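You operate a simulated robot arm through the tools that you are given. There is no shell and no other tool. Be economical: measure what you need, move in short steps, check, and stop when the job is done.

You run a simulated robot arm. Do the job below in one go: nothing can be reset, and whatever is moved stays where it is left.

Task
Put the silver standoff from the clear counter beside the open printer on top of the blue spool.

The check looks at the end state, three seconds after you hand in, the way a careful person would. Anything else that was tipped, shoved, dropped, spilled or broken makes it a failure.

Robot
A 6-joint arm with a two-finger parallel gripper, fixed in place. Base frame: the origin is at the foot of the arm, x ahead of it, y to its left, z up; the work surface is at about z = 0. Readings come in m, degrees, newtons and seconds.
With the tool pointing down near the work surface it reaches from about 0.14 to 0.58 m from the base axis. Its first joint turns from -66.0 to 66.0 degrees. Payload 2.1 kg.
Tool frame: the origin (TCP) lies between the finger pads and is the grasp point; the fingertips stand 0.03 m ahead of it; z points along the fingers, y is the line along which they close. The gripper opens to 0.094 m. The fingers are 0.028 m wide and 0.01 m thick; the gripper's body (0.05 by 0.096 m) begins 0.055 m behind the TCP.
Orientation is told as [roll, pitch, yaw] about the base's x, y, z axes, in that order, counted from this pose: with the fingers straight down and closing along the base's y, the tool's x points along the base's -x, its y along +y and its z along -z.

Tools
- The arm moves only by the tool step_arm. Its argument "targets" is text: rows parted by semicolons, each of 5 numbers parted by spaces: the closure, from 0 (fully open) to 1 (shut), then the shift along the base's x, y, z in m, then the turn about the base's z in degrees. In form: grip dx dy dz yaw; .... A call has 1 to 8 rows; each row is the pose to reach, as a shift and turn from the pose commanded when the call began. Each row takes 0.2 s and may step no farther than 0.05 m and 8.6 degrees from the row before; otherwise, or with a gripper value out of range, the whole call is refused. Where a pose cannot be reached the arm comes as near as it can. A force on the tool above 40 N (or 10 N above the force at the start of the call, whichever is more), or a blocked arm, ends the call early, and 0.2 s more pass. The fingers move at their own pace (about 0.072 m/s each) and stop on an object; they squeeze with about 21 N. The grip force told is the motor's: it shows also when the fingers shut on nothing. Time passes only in rows, and 0.2 s behind the last, so rows that repeat a pose let the fingers close. It gives the time, the measured TCP pose, the force on the tool (base axes), the opening and the grip force at its end, in the units of the frame above (readings bear some noise), and new pictures: "pictures" is both (left out), scene, wrist or none.
- Cameras (640 x 400 px; columns grow to the right, rows downward): "scene" is fixed at [0.0681, -0.3802, 0.4984]; the picture's right is [0.66, -0.75, 0.00], its down [-0.33, -0.29, -0.90] and it looks along [0.67, 0.60, -0.44] (base axes); focal length 244 px, centre (320, 200). "wrist" rides on the gripper at [0.076, 0.014, -0.102] in the tool frame; the picture's right is [-0.18, 0.98, 0.00], its down [-0.75, -0.14, -0.64] and it looks along [-0.63, -0.12, 0.77] (tool axes); focal length 243 px, centre (320, 200). There is no depth. A picture from a camera that has moved, and an enlarged one, comes with that camera's place and axes in the base frame and with its lens.
- inspect(camera, box): a new picture of the part [left, top, right, bottom] of that camera's present view, enlarged. No time passes.
- finish_job(): hands the job in; it is judged then, once.

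Go step by step. Nothing tells you positions but the pictures and the camera data: compare them with the known pose of the tool, close in by small moves and look again before you grip or let go. The budget is 90 turns and 170 pictures, counting those below and the enlarged ones. Unless the task says otherwise, let go and move clear before handing in, and close with one line.

The tools are called after "Emit:" as name(argument=value, ...) on one line, values as JSON. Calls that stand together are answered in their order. step_arm: Moves the arm, as the interface text tells. Its arguments: {"type":"object","properties":{"targets":{"type":"string"},"pictures":{"type":"string","enum":["both","scene","wrist","none"]}},"required":["targets"]} The other tools are called the same way: inspect (camera, box) takes an enlarged picture of a part of a camera's view; finish_job () hands the job in.

At the start:

```text
time: 0.0
tcp_pos: [0.3772, -0.0713, 0.3492]
tcp_rot: [0.1, 0.1, 0.0]
ft_force: [-1.0, -0.2, -0.7]
gripper_width: 0.0938
grip_force: 0.0
```

scene: 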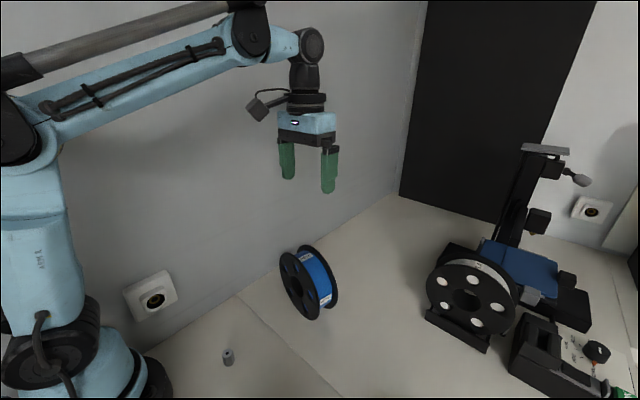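
wrist: 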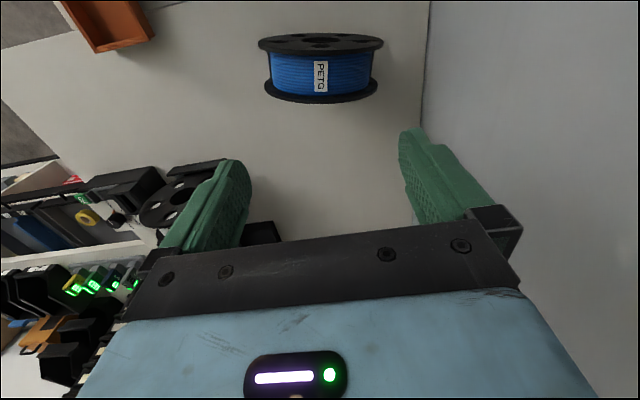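

I see a standing blue spool near the middle and a small grey cylinder near the arm's foot; I take it to be the standoff, at roughly (0.17, -0.05). I'll enlarge both, plus the printer area, before moving.

Emit:
inspect(camera="scene", box=[250, 220, 370, 340])

Emit:
inspect(camera="scene", box=[190, 325, 270, 385])

Emit:
inspect(camera="scene", box=[400, 220, 640, 400])

Emit:
inspect(camera="wrist", box=[220, 0, 440, 140])

```text
3.33 times, centred on (310, 280) of scene
camera zoom: at [0.0681, -0.3802, 0.4984], right [0.66, -0.75, 0.0], down [-0.33, -0.29, -0.9], along [0.67, 0.6, -0.44], focal length 812 px, centre (353, -67)
```

zoom: 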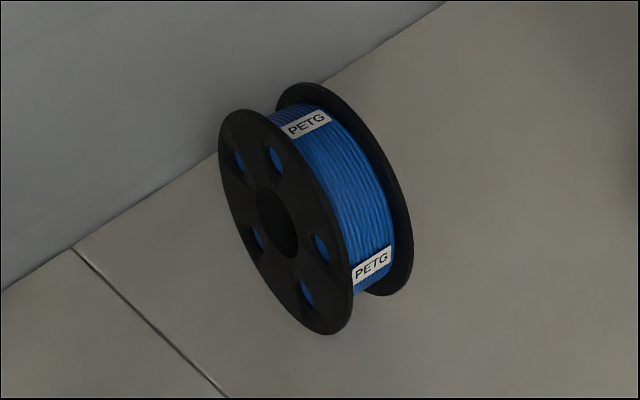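

```text
6.67 times, centred on (230, 355) of scene
camera zoom: at [0.0681, -0.3802, 0.4984], right [0.66, -0.75, 0.0], down [-0.33, -0.29, -0.9], along [0.67, 0.6, -0.44], focal length 1625 px, centre (920, -833)
```

zoom: 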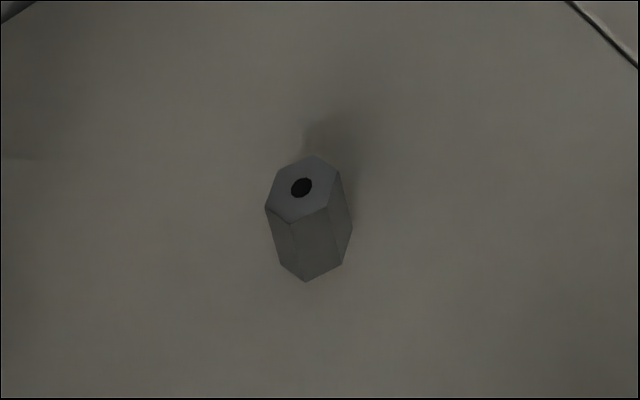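

```text
2.22 times, centred on (520, 310) of scene
camera zoom: at [0.0681, -0.3802, 0.4984], right [0.66, -0.75, 0.0], down [-0.33, -0.29, -0.9], along [0.67, 0.6, -0.44], focal length 542 px, centre (-124, -44)
```

zoom: 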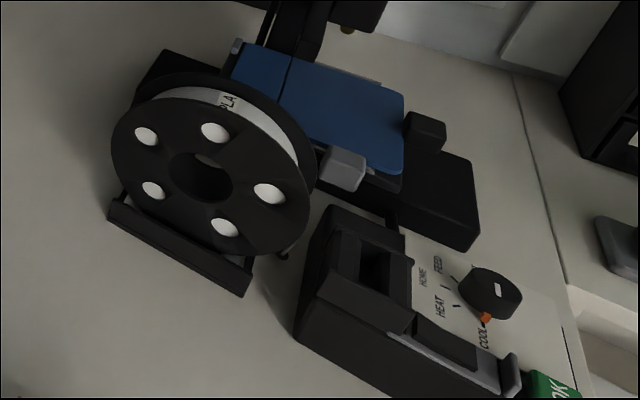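

```text
2.86 times, centred on (330, 70) of wrist
camera zoom: at [0.3018, -0.0595, 0.4527], right [0.18, 0.98, 0.0], down [0.75, -0.14, 0.64], along [0.63, -0.12, -0.77], focal length 693 px, centre (291, 571)
```

zoom: 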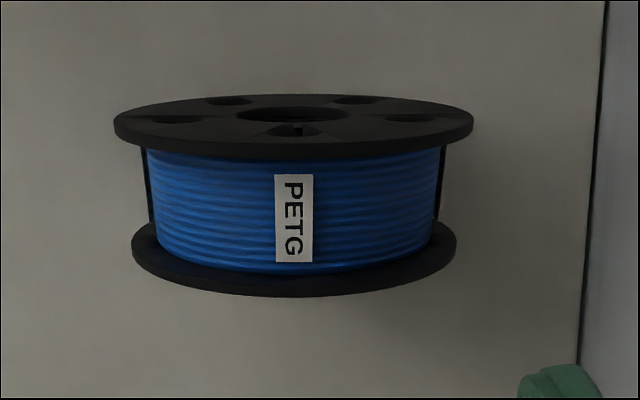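

The standoff stands upright near (0.168, -0.047), about 22 mm tall, with flats facing roughly -18° from the closing line. The blue spool stands on its rim with its axis along about -10° yaw, its middle near (0.376, -0.074) and the winding's crest at about z 0.15. I'll move high above the standoff and turn the gripper to its flats.

Emit:
step_arm(targets="0 -0.045 0.005 0 -6; 0 -0.09 0.010 0 -12; 0 -0.135 0.015 0 -18; 0 -0.18 0.02 0 -18; 0 -0.2 0.024 -0.03 -18; 0 -0.209 0.024 -0.07 -18; 0 -0.209 0.024 -0.11 -18")

```text
time: 1.6
tcp_pos: [0.1683, -0.0466, 0.2394]
tcp_rot: [0.0, 0.0, -18.0]
ft_force: [-0.5, -0.1, -0.2]
gripper_width: 0.094
grip_force: 0.2
camera wrist: at [0.1014, -0.0107, 0.3436], right [0.48, 0.88, 0.0], down [0.67, -0.37, 0.64], along [0.56, -0.31, -0.77], focal length 243 px, centre (320, 200)
```

scene: 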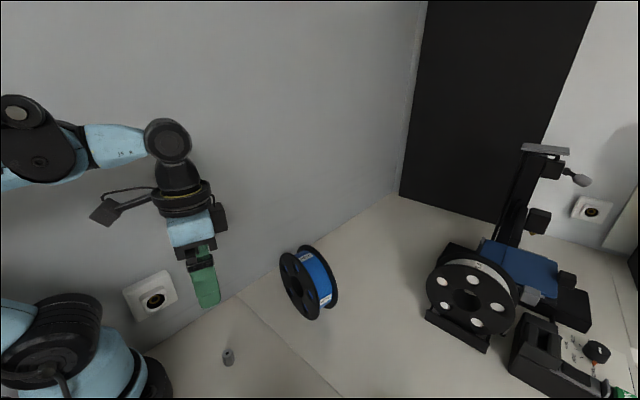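
wrist: 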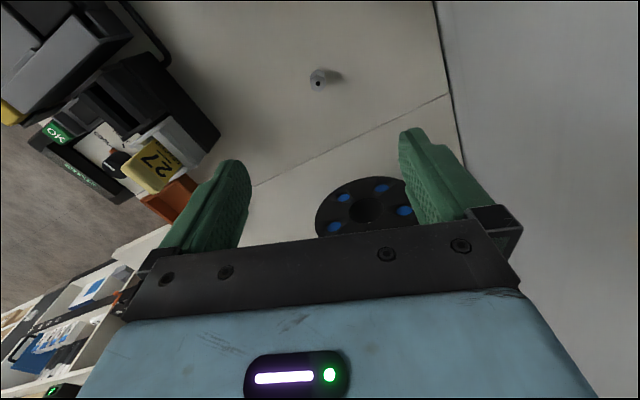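

Both cameras agree on the standoff to about 3 mm. I'll go lower and look again.

Emit:
step_arm(targets="0 0 -0.001 -0.05 0; 0 0 -0.002 -0.1 0; 0 0 -0.002 -0.14 0", pictures="none")

Emit:
inspect(camera="wrist", box=[220, 40, 420, 165])

Emit:
inspect(camera="scene", box=[170, 290, 290, 380])

```text
time: 2.4
tcp_pos: [0.169, -0.0494, 0.0989]
tcp_rot: [0.1, 0.1, -18.1]
ft_force: [-0.1, 0.3, 0.2]
gripper_width: 0.0941
grip_force: 0.0
```

```text
3.20 times, centred on (320, 102) of wrist
camera zoom: at [0.1014, -0.013, 0.2018], right [0.48, 0.88, 0.0], down [0.67, -0.37, 0.64], along [0.56, -0.31, -0.77], focal length 776 px, centre (320, 512)
```

zoom: 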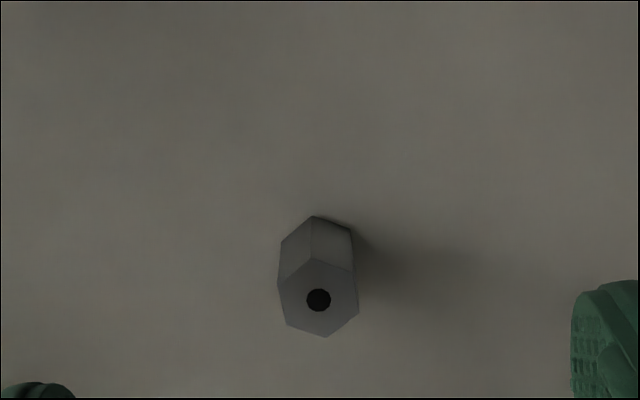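

```text
4.44 times, centred on (230, 335) of scene
camera zoom: at [0.0681, -0.3802, 0.4984], right [0.66, -0.75, 0.0], down [-0.33, -0.29, -0.9], along [0.67, 0.6, -0.44], focal length 1083 px, centre (720, -400)
```

zoom: 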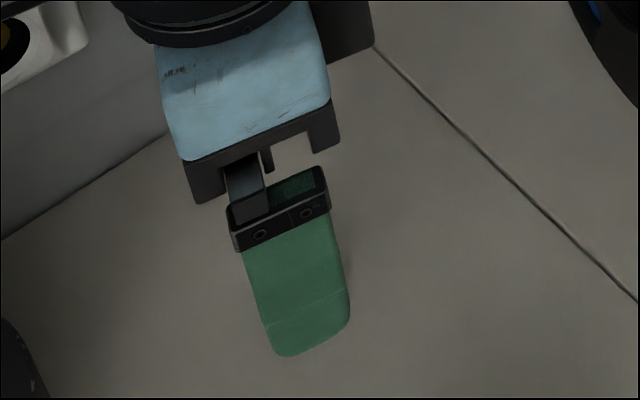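

The standoff is about 26 mm tall and centred near (0.169, -0.051). I'll lower around it with the tips about 8 mm above the counter, then close.

Emit:
step_arm(targets="0 0 -0.0015 -0.03 -2; 0 0 -0.0015 -0.06 -2; 0 0 -0.0015 -0.06 -2")

```text
time: 3.2
tcp_pos: [0.1694, -0.0527, 0.038]
tcp_rot: [0.0, 0.0, -20.1]
ft_force: [0.2, 0.5, -0.6]
gripper_width: 0.0939
grip_force: 0.1
camera wrist: at [0.1045, -0.0139, 0.1428], right [0.51, 0.86, 0.0], down [0.66, -0.39, 0.64], along [0.55, -0.33, -0.77], focal length 243 px, centre (320, 200)
```

scene: 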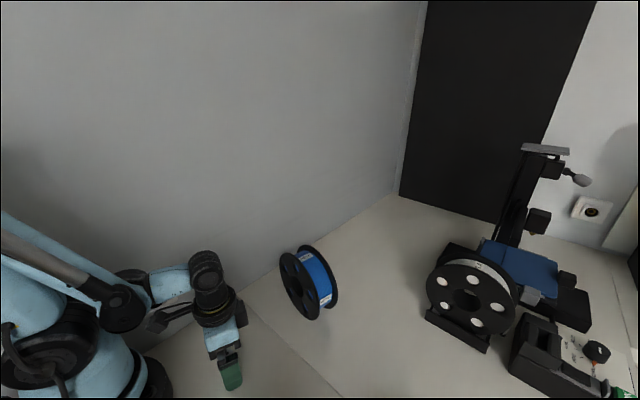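
wrist: 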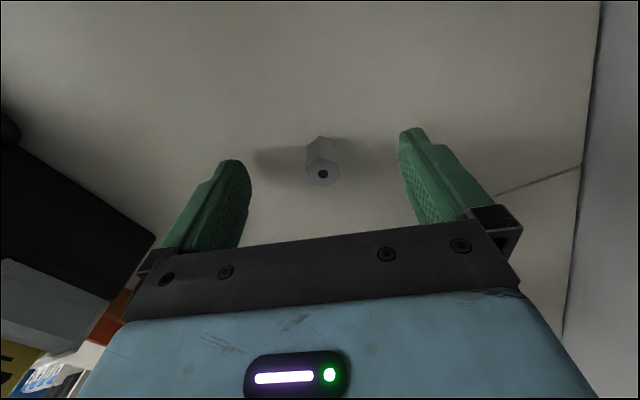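

The standoff is centred between the fingers. Closing, then a small lift.

Emit:
step_arm(targets="1 0 0 0 0; 1 0 0 0 0; 1 0 0 0 0; 1 0 0 0 0; 1 0 0 0.0 0; 1 0 0 0.03 0; 1 0 0 0.06 0")

Emit:
inspect(camera="wrist", box=[220, 80, 420, 205])

```text
time: 4.8
tcp_pos: [0.1691, -0.0532, 0.0989]
tcp_rot: [0.1, 0.0, -20.0]
ft_force: [1.3, 0.1, 0.1]
gripper_width: 0.017
grip_force: 20.9
camera wrist: at [0.1027, -0.0145, 0.2027], right [0.51, 0.86, 0.0], down [0.66, -0.39, 0.64], along [0.55, -0.33, -0.77], focal length 243 px, centre (320, 200)
```

scene: 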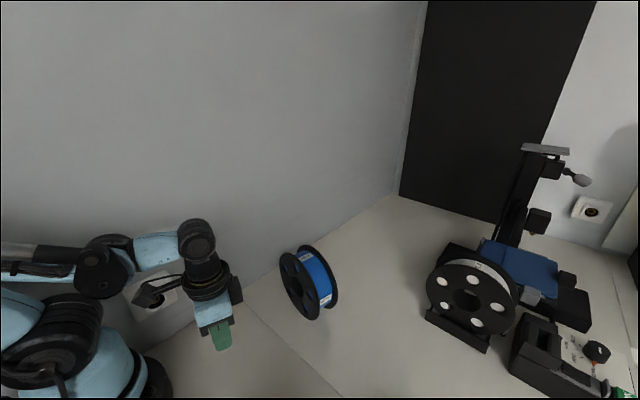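
wrist: 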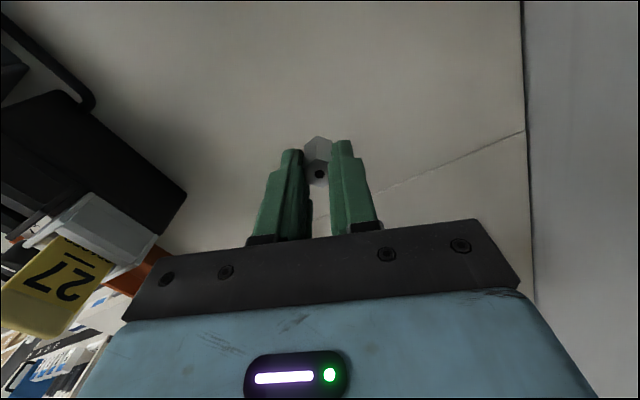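

```text
3.20 times, centred on (320, 142) of wrist
camera zoom: at [0.1027, -0.0145, 0.2027], right [0.51, 0.86, 0.0], down [0.66, -0.39, 0.64], along [0.55, -0.33, -0.77], focal length 776 px, centre (320, 384)
```

zoom: 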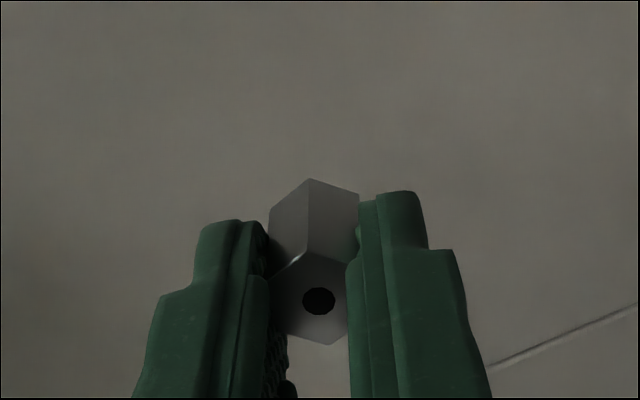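

The standoff is held squarely across its flats, its bottom 38 mm below the TCP. I'll lift it well above the spool, turn to the spool's line and move closer for a fresh look.

Emit:
step_arm(targets="1 0 0 0.045 0; 1 0 0 0.09 3; 1 0.01 0 0.135 6; 1 0.035 -0.004 0.17 9; 1 0.08 -0.008 0.18 9.5; 1 0.125 -0.012 0.18 9.5; 1 0.125 -0.012 0.18 9.5")

Emit:
inspect(camera="wrist", box=[180, 20, 460, 195])

Emit:
inspect(camera="scene", box=[220, 190, 380, 330])

```text
time: 6.4
tcp_pos: [0.2948, -0.0661, 0.2785]
tcp_rot: [0.0, 0.0, -10.5]
ft_force: [0.1, -0.6, -0.2]
gripper_width: 0.0168
grip_force: 20.9
camera wrist: at [0.2235, -0.0383, 0.3818], right [0.36, 0.93, 0.0], down [0.71, -0.28, 0.64], along [0.6, -0.23, -0.77], focal length 243 px, centre (320, 200)
```

scene: 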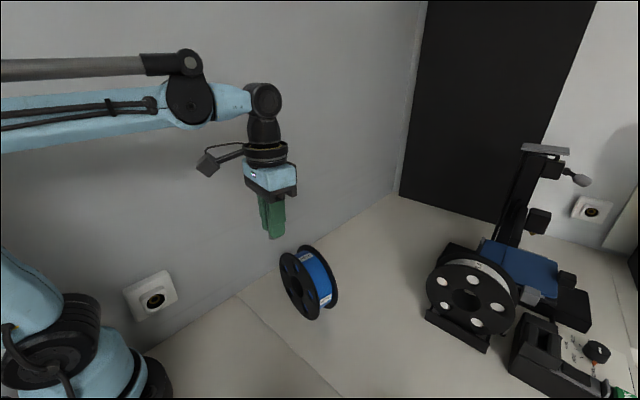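
wrist: 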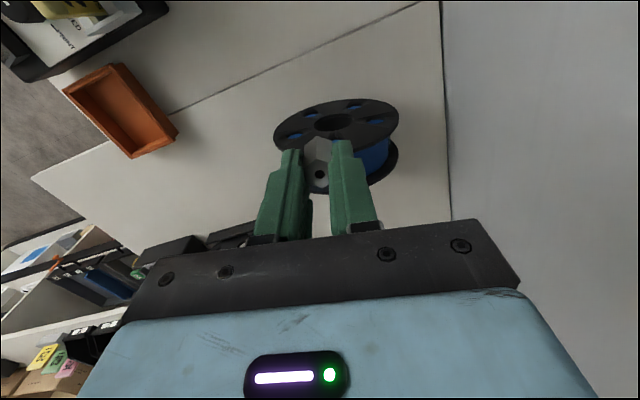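

```text
2.29 times, centred on (320, 108) of wrist
camera zoom: at [0.2235, -0.0383, 0.3818], right [0.36, 0.93, 0.0], down [0.71, -0.28, 0.64], along [0.6, -0.23, -0.77], focal length 555 px, centre (320, 411)
```

zoom: 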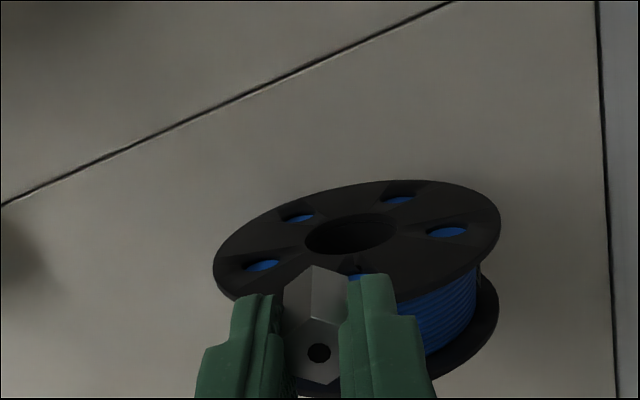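

```text
2.86 times, centred on (300, 260) of scene
camera zoom: at [0.0681, -0.3802, 0.4984], right [0.66, -0.75, 0.0], down [-0.33, -0.29, -0.9], along [0.67, 0.6, -0.44], focal length 696 px, centre (377, 29)
```

zoom: 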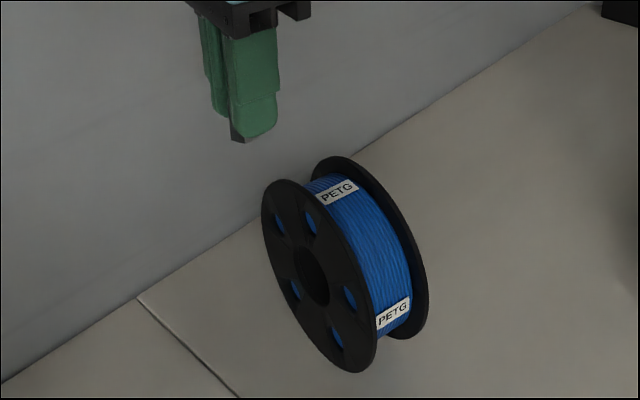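

The spool fits a rim radius of about 81 mm, middle at about (0.375, -0.073). I'll move above it, still about 6 cm clear, and check from both cameras.

Emit:
step_arm(targets="1 0.04 -0.004 0 -0.5; 1 0.081 -0.008 0 -0.5; 1 0.081 -0.008 -0.03 -0.5; 1 0.081 -0.008 -0.03 -0.5")

Emit:
inspect(camera="wrist", box=[160, 60, 480, 260])

Emit:
inspect(camera="scene", box=[240, 190, 400, 330])

```text
time: 7.4
tcp_pos: [0.3746, -0.0733, 0.2493]
tcp_rot: [0.0, 0.0, -11.1]
ft_force: [0.5, -0.4, -0.1]
gripper_width: 0.0166
grip_force: 20.6
camera wrist: at [0.3028, -0.0454, 0.3525], right [0.37, 0.93, 0.0], down [0.71, -0.28, 0.64], along [0.6, -0.24, -0.77], focal length 243 px, centre (320, 200)
```

scene: 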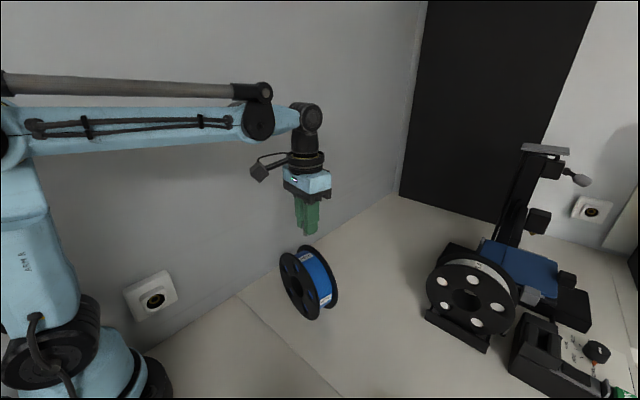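
wrist: 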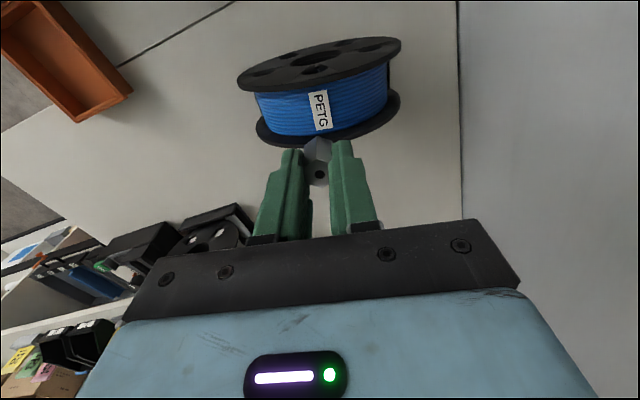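

```text
2.00 times, centred on (320, 160) of wrist
camera zoom: at [0.3028, -0.0454, 0.3525], right [0.37, 0.93, 0.0], down [0.71, -0.28, 0.64], along [0.6, -0.24, -0.77], focal length 485 px, centre (320, 280)
```

zoom: 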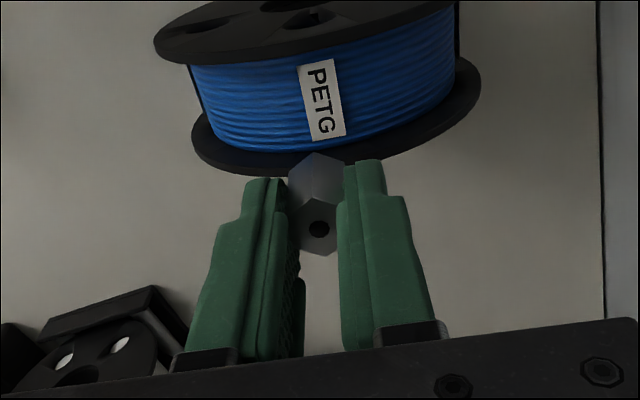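

```text
2.86 times, centred on (320, 260) of scene
camera zoom: at [0.0681, -0.3802, 0.4984], right [0.66, -0.75, 0.0], down [-0.33, -0.29, -0.9], along [0.67, 0.6, -0.44], focal length 696 px, centre (320, 29)
```

zoom: 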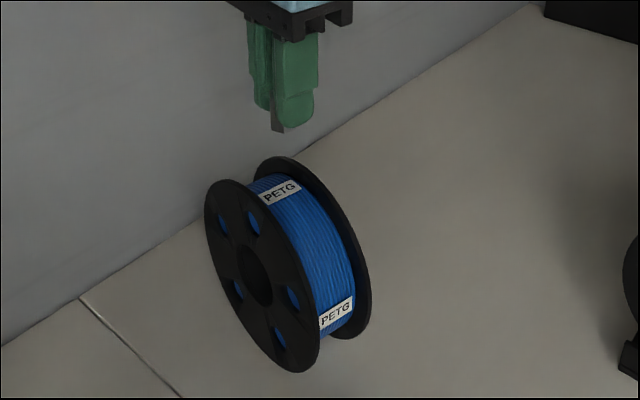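

The winding's crest (the PETG label) comes out near (0.374, -0.071), z about 0.147–0.151, so I need a shift of about 2.5 mm in y. I'll lower to about 1.5–2 cm above it and look.

Emit:
step_arm(targets="1 0.0005 0.0025 -0.02 0; 1 0.0005 0.0025 -0.04 0; 1 0.0005 0.0025 -0.04 0")

Emit:
inspect(camera="wrist", box=[200, 60, 440, 210])

Emit:
inspect(camera="scene", box=[260, 210, 360, 290])

```text
time: 8.2
tcp_pos: [0.376, -0.0694, 0.2084]
tcp_rot: [-0.1, 0.0, -11.0]
ft_force: [-0.4, 1.4, 0.0]
gripper_width: 0.0165
grip_force: 21.3
camera wrist: at [0.3039, -0.0423, 0.3129], right [0.37, 0.93, 0.0], down [0.71, -0.28, 0.64], along [0.6, -0.24, -0.77], focal length 243 px, centre (320, 200)
```

scene: 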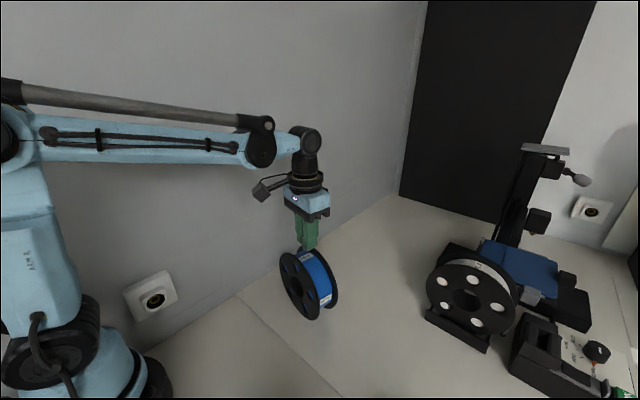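
wrist: 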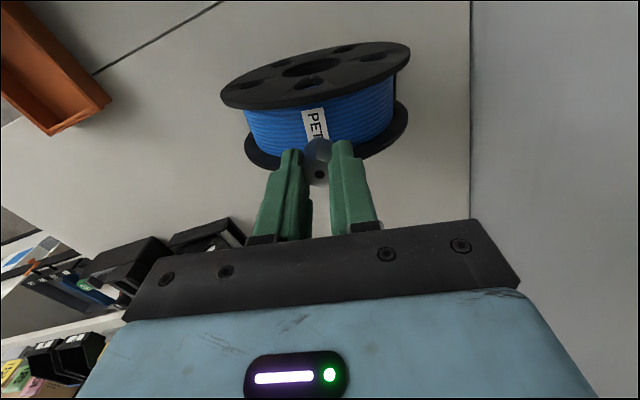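

```text
2.67 times, centred on (320, 135) of wrist
camera zoom: at [0.3039, -0.0423, 0.3129], right [0.37, 0.93, 0.0], down [0.71, -0.28, 0.64], along [0.6, -0.24, -0.77], focal length 647 px, centre (320, 373)
```

zoom: 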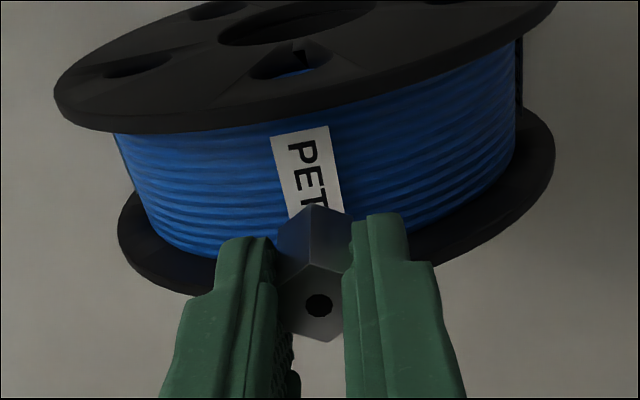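

```text
5.00 times, centred on (310, 250) of scene
camera zoom: at [0.0681, -0.3802, 0.4984], right [0.66, -0.75, 0.0], down [-0.33, -0.29, -0.9], along [0.67, 0.6, -0.44], focal length 1219 px, centre (370, -50)
```

zoom: 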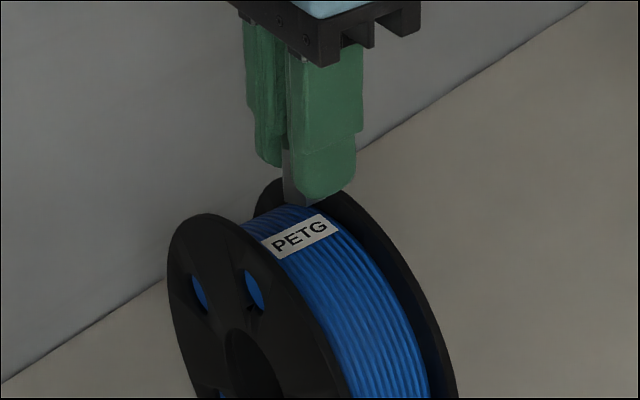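

The standoff lines up with the label, about 1 mm to the +y side, and the crest seems nearer z 0.145. I'll lower to just above it and watch the force.

Emit:
step_arm(targets="1 0 -0.001 -0.01 0; 1 0 -0.001 -0.018 0; 1 0 -0.001 -0.018 0")

Emit:
inspect(camera="wrist", box=[200, 60, 440, 210])

Emit:
inspect(camera="scene", box=[260, 210, 360, 290])

```text
time: 9.0
tcp_pos: [0.3742, -0.0695, 0.1906]
tcp_rot: [0.0, 0.1, -11.0]
ft_force: [0.5, 0.1, 0.8]
gripper_width: 0.0166
grip_force: 20.8
camera wrist: at [0.3036, -0.043, 0.2949], right [0.37, 0.93, 0.0], down [0.71, -0.28, 0.64], along [0.6, -0.24, -0.77], focal length 243 px, centre (320, 200)
```

scene: 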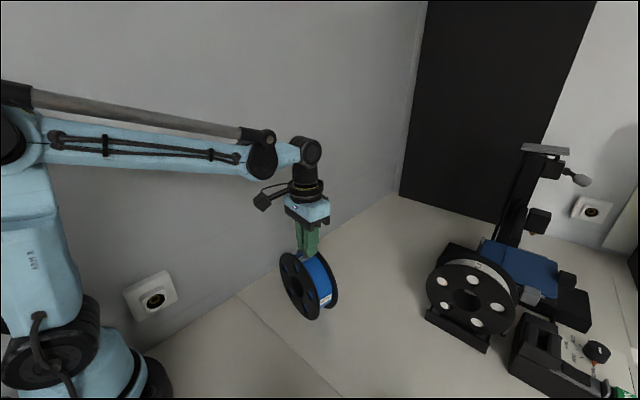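
wrist: 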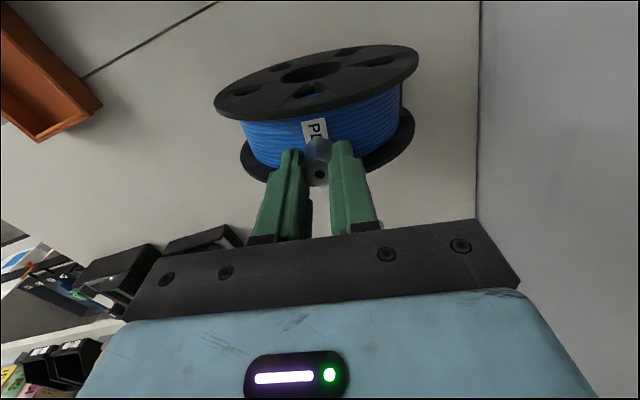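

```text
2.67 times, centred on (320, 135) of wrist
camera zoom: at [0.3036, -0.043, 0.2949], right [0.37, 0.93, 0.0], down [0.71, -0.28, 0.64], along [0.6, -0.24, -0.77], focal length 647 px, centre (320, 373)
```

zoom: 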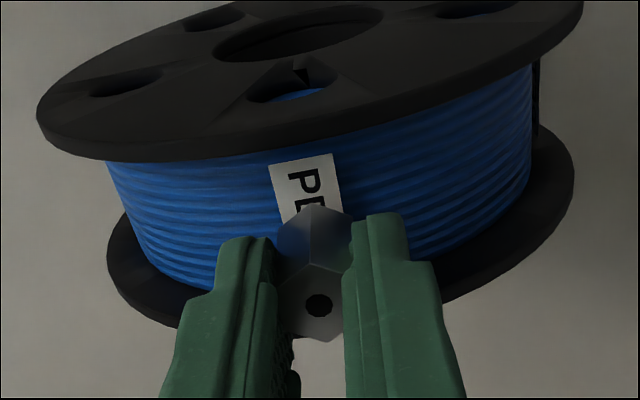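

```text
5.00 times, centred on (310, 250) of scene
camera zoom: at [0.0681, -0.3802, 0.4984], right [0.66, -0.75, 0.0], down [-0.33, -0.29, -0.9], along [0.67, 0.6, -0.44], focal length 1219 px, centre (370, -50)
```

zoom: 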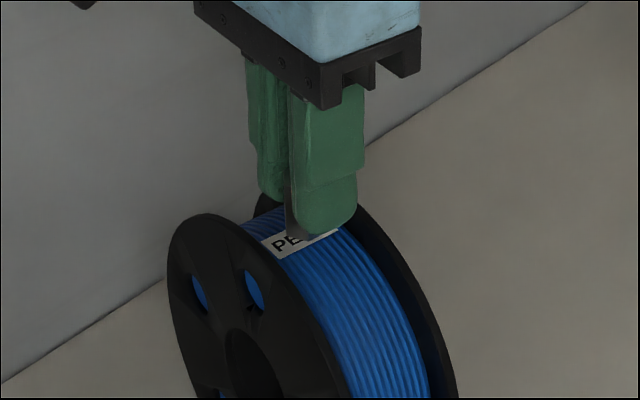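

The lateral alignment is within about 1 mm; axially I'll shift 3 mm toward the label's centre for flange clearance. Then I'll creep down, watching for contact.

Emit:
step_arm(targets="1 -0.003 0.0006 0 0; 1 -0.003 0.0006 -0.002 0; 1 -0.003 0.0006 -0.003 0; 1 -0.003 0.0006 -0.003 0", pictures="none")

```text
time: 10.0
tcp_pos: [0.3723, -0.0694, 0.1891]
tcp_rot: [0.0, -0.1, -10.9]
ft_force: [0.0, -0.6, 0.0]
gripper_width: 0.0169
grip_force: 21.0
```

No contact yet; I'll continue in 1 mm steps.

Emit:
step_arm(targets="1 0 0 -0.001 0; 1 0 0 -0.002 0; 1 0 0 -0.002 0", pictures="none")

Emit:
inspect(camera="scene", box=[270, 220, 350, 280])

```text
time: 10.8
tcp_pos: [0.3715, -0.0695, 0.1866]
tcp_rot: [0.0, 0.0, -11.0]
ft_force: [-0.1, 0.2, 0.0]
gripper_width: 0.0167
grip_force: 21.6
```

```text
6.67 times, centred on (310, 250) of scene
camera zoom: at [0.0681, -0.3802, 0.4984], right [0.66, -0.75, 0.0], down [-0.33, -0.29, -0.9], along [0.67, 0.6, -0.44], focal length 1625 px, centre (387, -133)
```

zoom: 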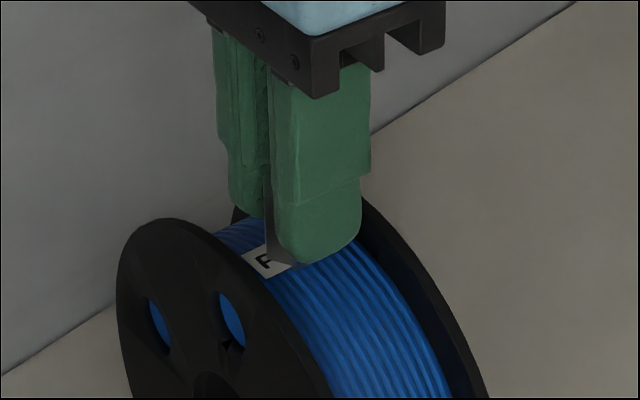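

Still no force; the bottom is very near the label. Continuing down by 1 mm rows.

Emit:
step_arm(targets="1 0 0 -0.001 0; 1 0 0 -0.002 0; 1 0 0 -0.002 0", pictures="none")

```text
time: 11.6
tcp_pos: [0.3731, -0.0699, 0.1843]
tcp_rot: [0.0, 0.1, -11.0]
ft_force: [0.4, 0.0, -0.3]
gripper_width: 0.0168
grip_force: 20.7
```

Emit:
step_arm(targets="1 0 0 -0.001 0; 1 0 0 -0.002 0; 1 0 0 -0.002 0", pictures="none")

Emit:
inspect(camera="scene", box=[270, 220, 350, 280])

Emit:
inspect(camera="wrist", box=[200, 60, 440, 210])

```text
time: 12.4
tcp_pos: [0.3704, -0.0704, 0.1827]
tcp_rot: [0.0, 0.1, -11.0]
ft_force: [-1.8, 0.8, 16.1]
gripper_width: 0.0166
grip_force: 21.4
```

```text
6.67 times, centred on (310, 250) of scene
camera zoom: at [0.0681, -0.3802, 0.4984], right [0.66, -0.75, 0.0], down [-0.33, -0.29, -0.9], along [0.67, 0.6, -0.44], focal length 1625 px, centre (387, -133)
```

zoom: 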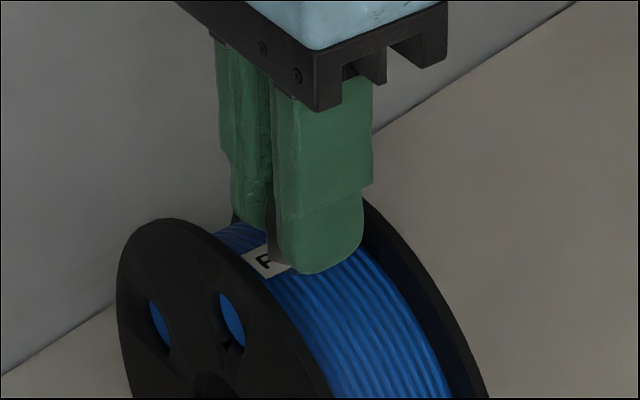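

```text
2.67 times, centred on (320, 135) of wrist
camera zoom: at [0.3005, -0.0431, 0.2859], right [0.37, 0.93, 0.0], down [0.71, -0.28, 0.64], along [0.6, -0.24, -0.77], focal length 647 px, centre (320, 373)
```

zoom: 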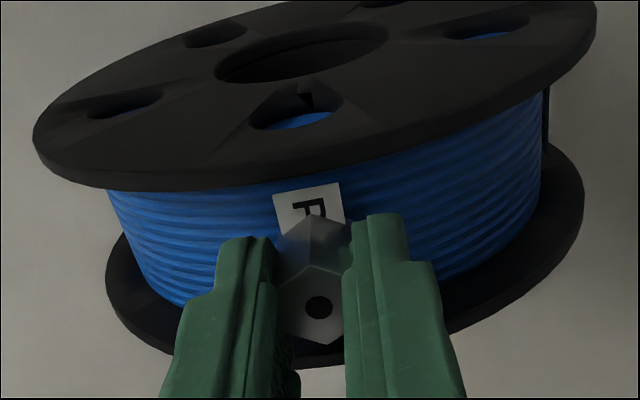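

Contact at 16 N with the bottom at z≈0.145, and the spool hasn't shifted. I'll relax most of the push, then open gradually in place.

Emit:
step_arm(targets="1 0 0 0.0008 0; 1 0 0 0.0008 0", pictures="none")

```text
time: 13.0
tcp_pos: [0.3721, -0.0695, 0.1821]
tcp_rot: [-0.1, -0.2, -11.0]
ft_force: [0.1, 0.3, 0.0]
gripper_width: 0.0165
grip_force: 20.9
```

Now just at contact. I'll open slowly.

Emit:
step_arm(targets="1 0 0 -0.0004 0; 0.79 0 0 -0.0004 0; 0.75 0 0 -0.0004 0; 0.7 0 0 -0.0004 0; 0.62 0 0 -0.0004 0; 0.55 0 0 -0.0004 0")

Emit:
inspect(camera="wrist", box=[200, 60, 440, 210])

Emit:
inspect(camera="scene", box=[270, 220, 350, 280])

```text
time: 14.4
tcp_pos: [0.3723, -0.0698, 0.1823]
tcp_rot: [0.1, -0.1, -10.9]
ft_force: [0.7, -0.4, 0.3]
gripper_width: 0.0425
grip_force: 0.2
camera wrist: at [0.3005, -0.0427, 0.2862], right [0.37, 0.93, 0.0], down [0.71, -0.28, 0.64], along [0.6, -0.24, -0.77], focal length 243 px, centre (320, 200)
```

scene: 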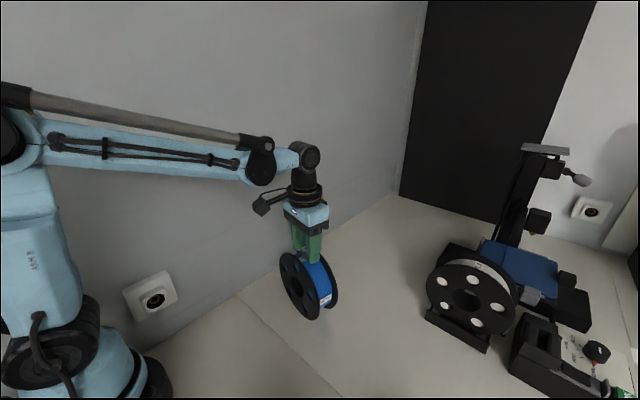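
wrist: 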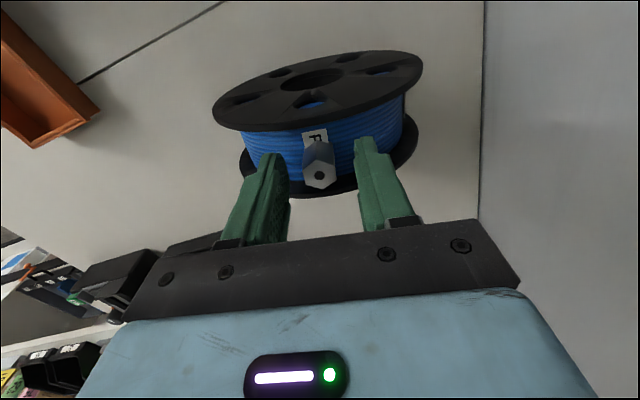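

```text
2.67 times, centred on (320, 135) of wrist
camera zoom: at [0.3005, -0.0427, 0.2862], right [0.37, 0.93, 0.0], down [0.71, -0.28, 0.64], along [0.6, -0.24, -0.77], focal length 647 px, centre (320, 373)
```

zoom: 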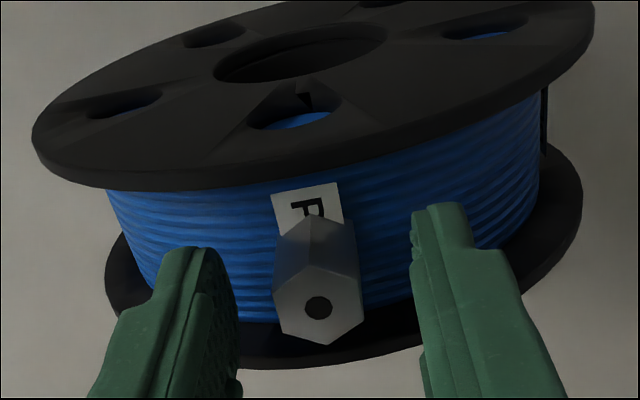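

```text
6.67 times, centred on (310, 250) of scene
camera zoom: at [0.0681, -0.3802, 0.4984], right [0.66, -0.75, 0.0], down [-0.33, -0.29, -0.9], along [0.67, 0.6, -0.44], focal length 1625 px, centre (387, -133)
```

zoom: 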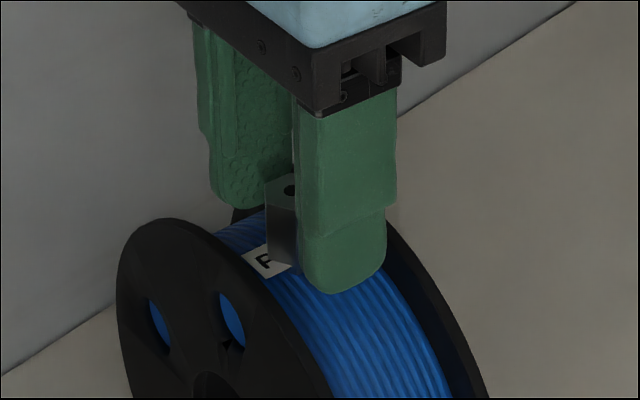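

The standoff stands upright on the winding, clear of both fingers, and the spool is unmoved. I'll go straight up slowly.

Emit:
step_arm(targets="0.5 0 0 0.01 0; 0.5 0 0 0.03 0; 0.5 0 0 0.06 0; 0.5 0 0 0.1 0; 0.5 0 0 0.14 0; 0.5 0 0 0.14 0; 0.5 0 0 0.14 0; 0.5 0 0 0.14 0")

Emit:
inspect(camera="scene", box=[250, 220, 370, 330])

```text
time: 16.2
tcp_pos: [0.3705, -0.0706, 0.3224]
tcp_rot: [0.1, -0.1, -11.0]
ft_force: [0.8, 0.0, 0.3]
gripper_width: 0.0471
grip_force: 0.1
camera wrist: at [0.2995, -0.0428, 0.4259], right [0.37, 0.93, 0.0], down [0.71, -0.28, 0.64], along [0.6, -0.24, -0.77], focal length 243 px, centre (320, 200)
```

scene: 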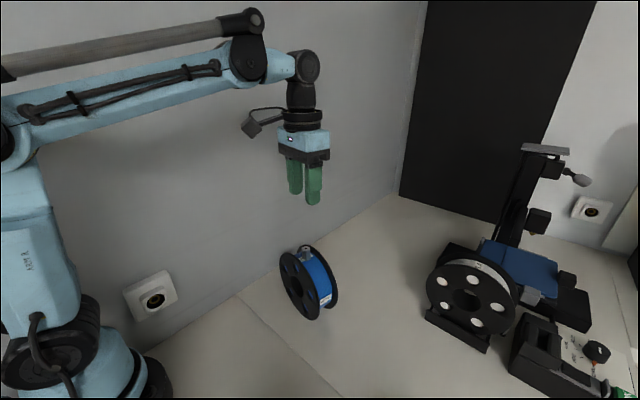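
wrist: 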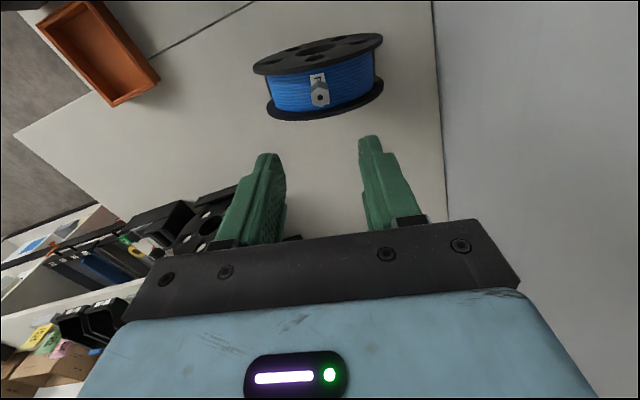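

```text
3.64 times, centred on (310, 275) of scene
camera zoom: at [0.0681, -0.3802, 0.4984], right [0.66, -0.75, 0.0], down [-0.33, -0.29, -0.9], along [0.67, 0.6, -0.44], focal length 886 px, centre (356, -73)
```

zoom: 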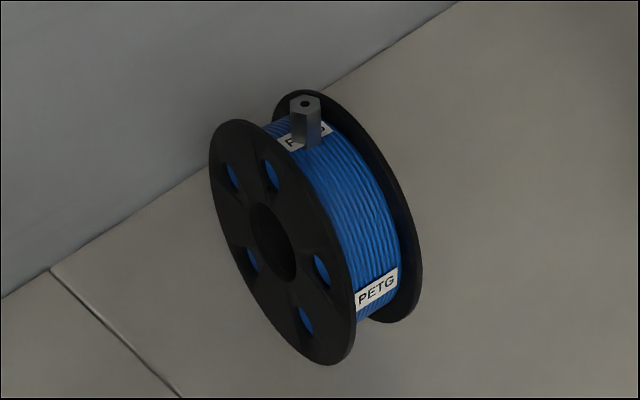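

The standoff is upright on the crest. I'll wait a moment to confirm nothing is drifting.

Emit:
step_arm(targets="0.5 0 0 0 0; 0.5 0 0 0 0; 0.5 0 0 0 0; 0.5 0 0 0 0; 0.5 0 0 0 0; 0.5 0 0 0 0; 0.5 0 0 0 0; 0.5 0 0 0 0", pictures="none")

Emit:
inspect(camera="scene", box=[250, 220, 370, 330])

```text
time: 18.0
tcp_pos: [0.371, -0.0694, 0.3219]
tcp_rot: [0.0, 0.0, -11.0]
ft_force: [0.2, -0.5, 0.3]
gripper_width: 0.0472
grip_force: 0.0
```

```text
3.64 times, centred on (310, 275) of scene
camera zoom: at [0.0681, -0.3802, 0.4984], right [0.66, -0.75, 0.0], down [-0.33, -0.29, -0.9], along [0.67, 0.6, -0.44], focal length 886 px, centre (356, -73)
```

zoom: 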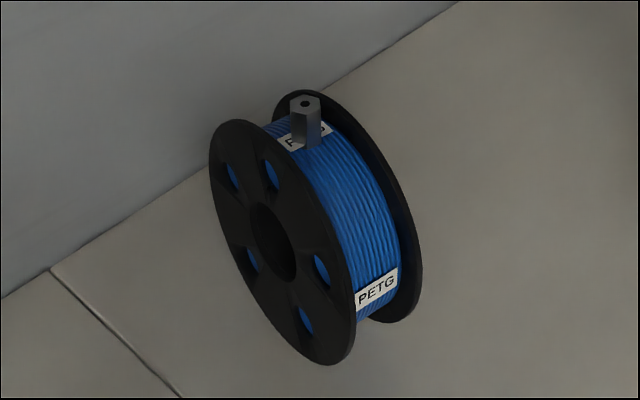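

Nothing has moved between the two views, so I'm handing in.

Emit:
finish_job()

```text
The job is handed in.
```

The silver standoff is standing upright on top of the blue spool, the gripper is clear of it, and nothing else looks to have moved.
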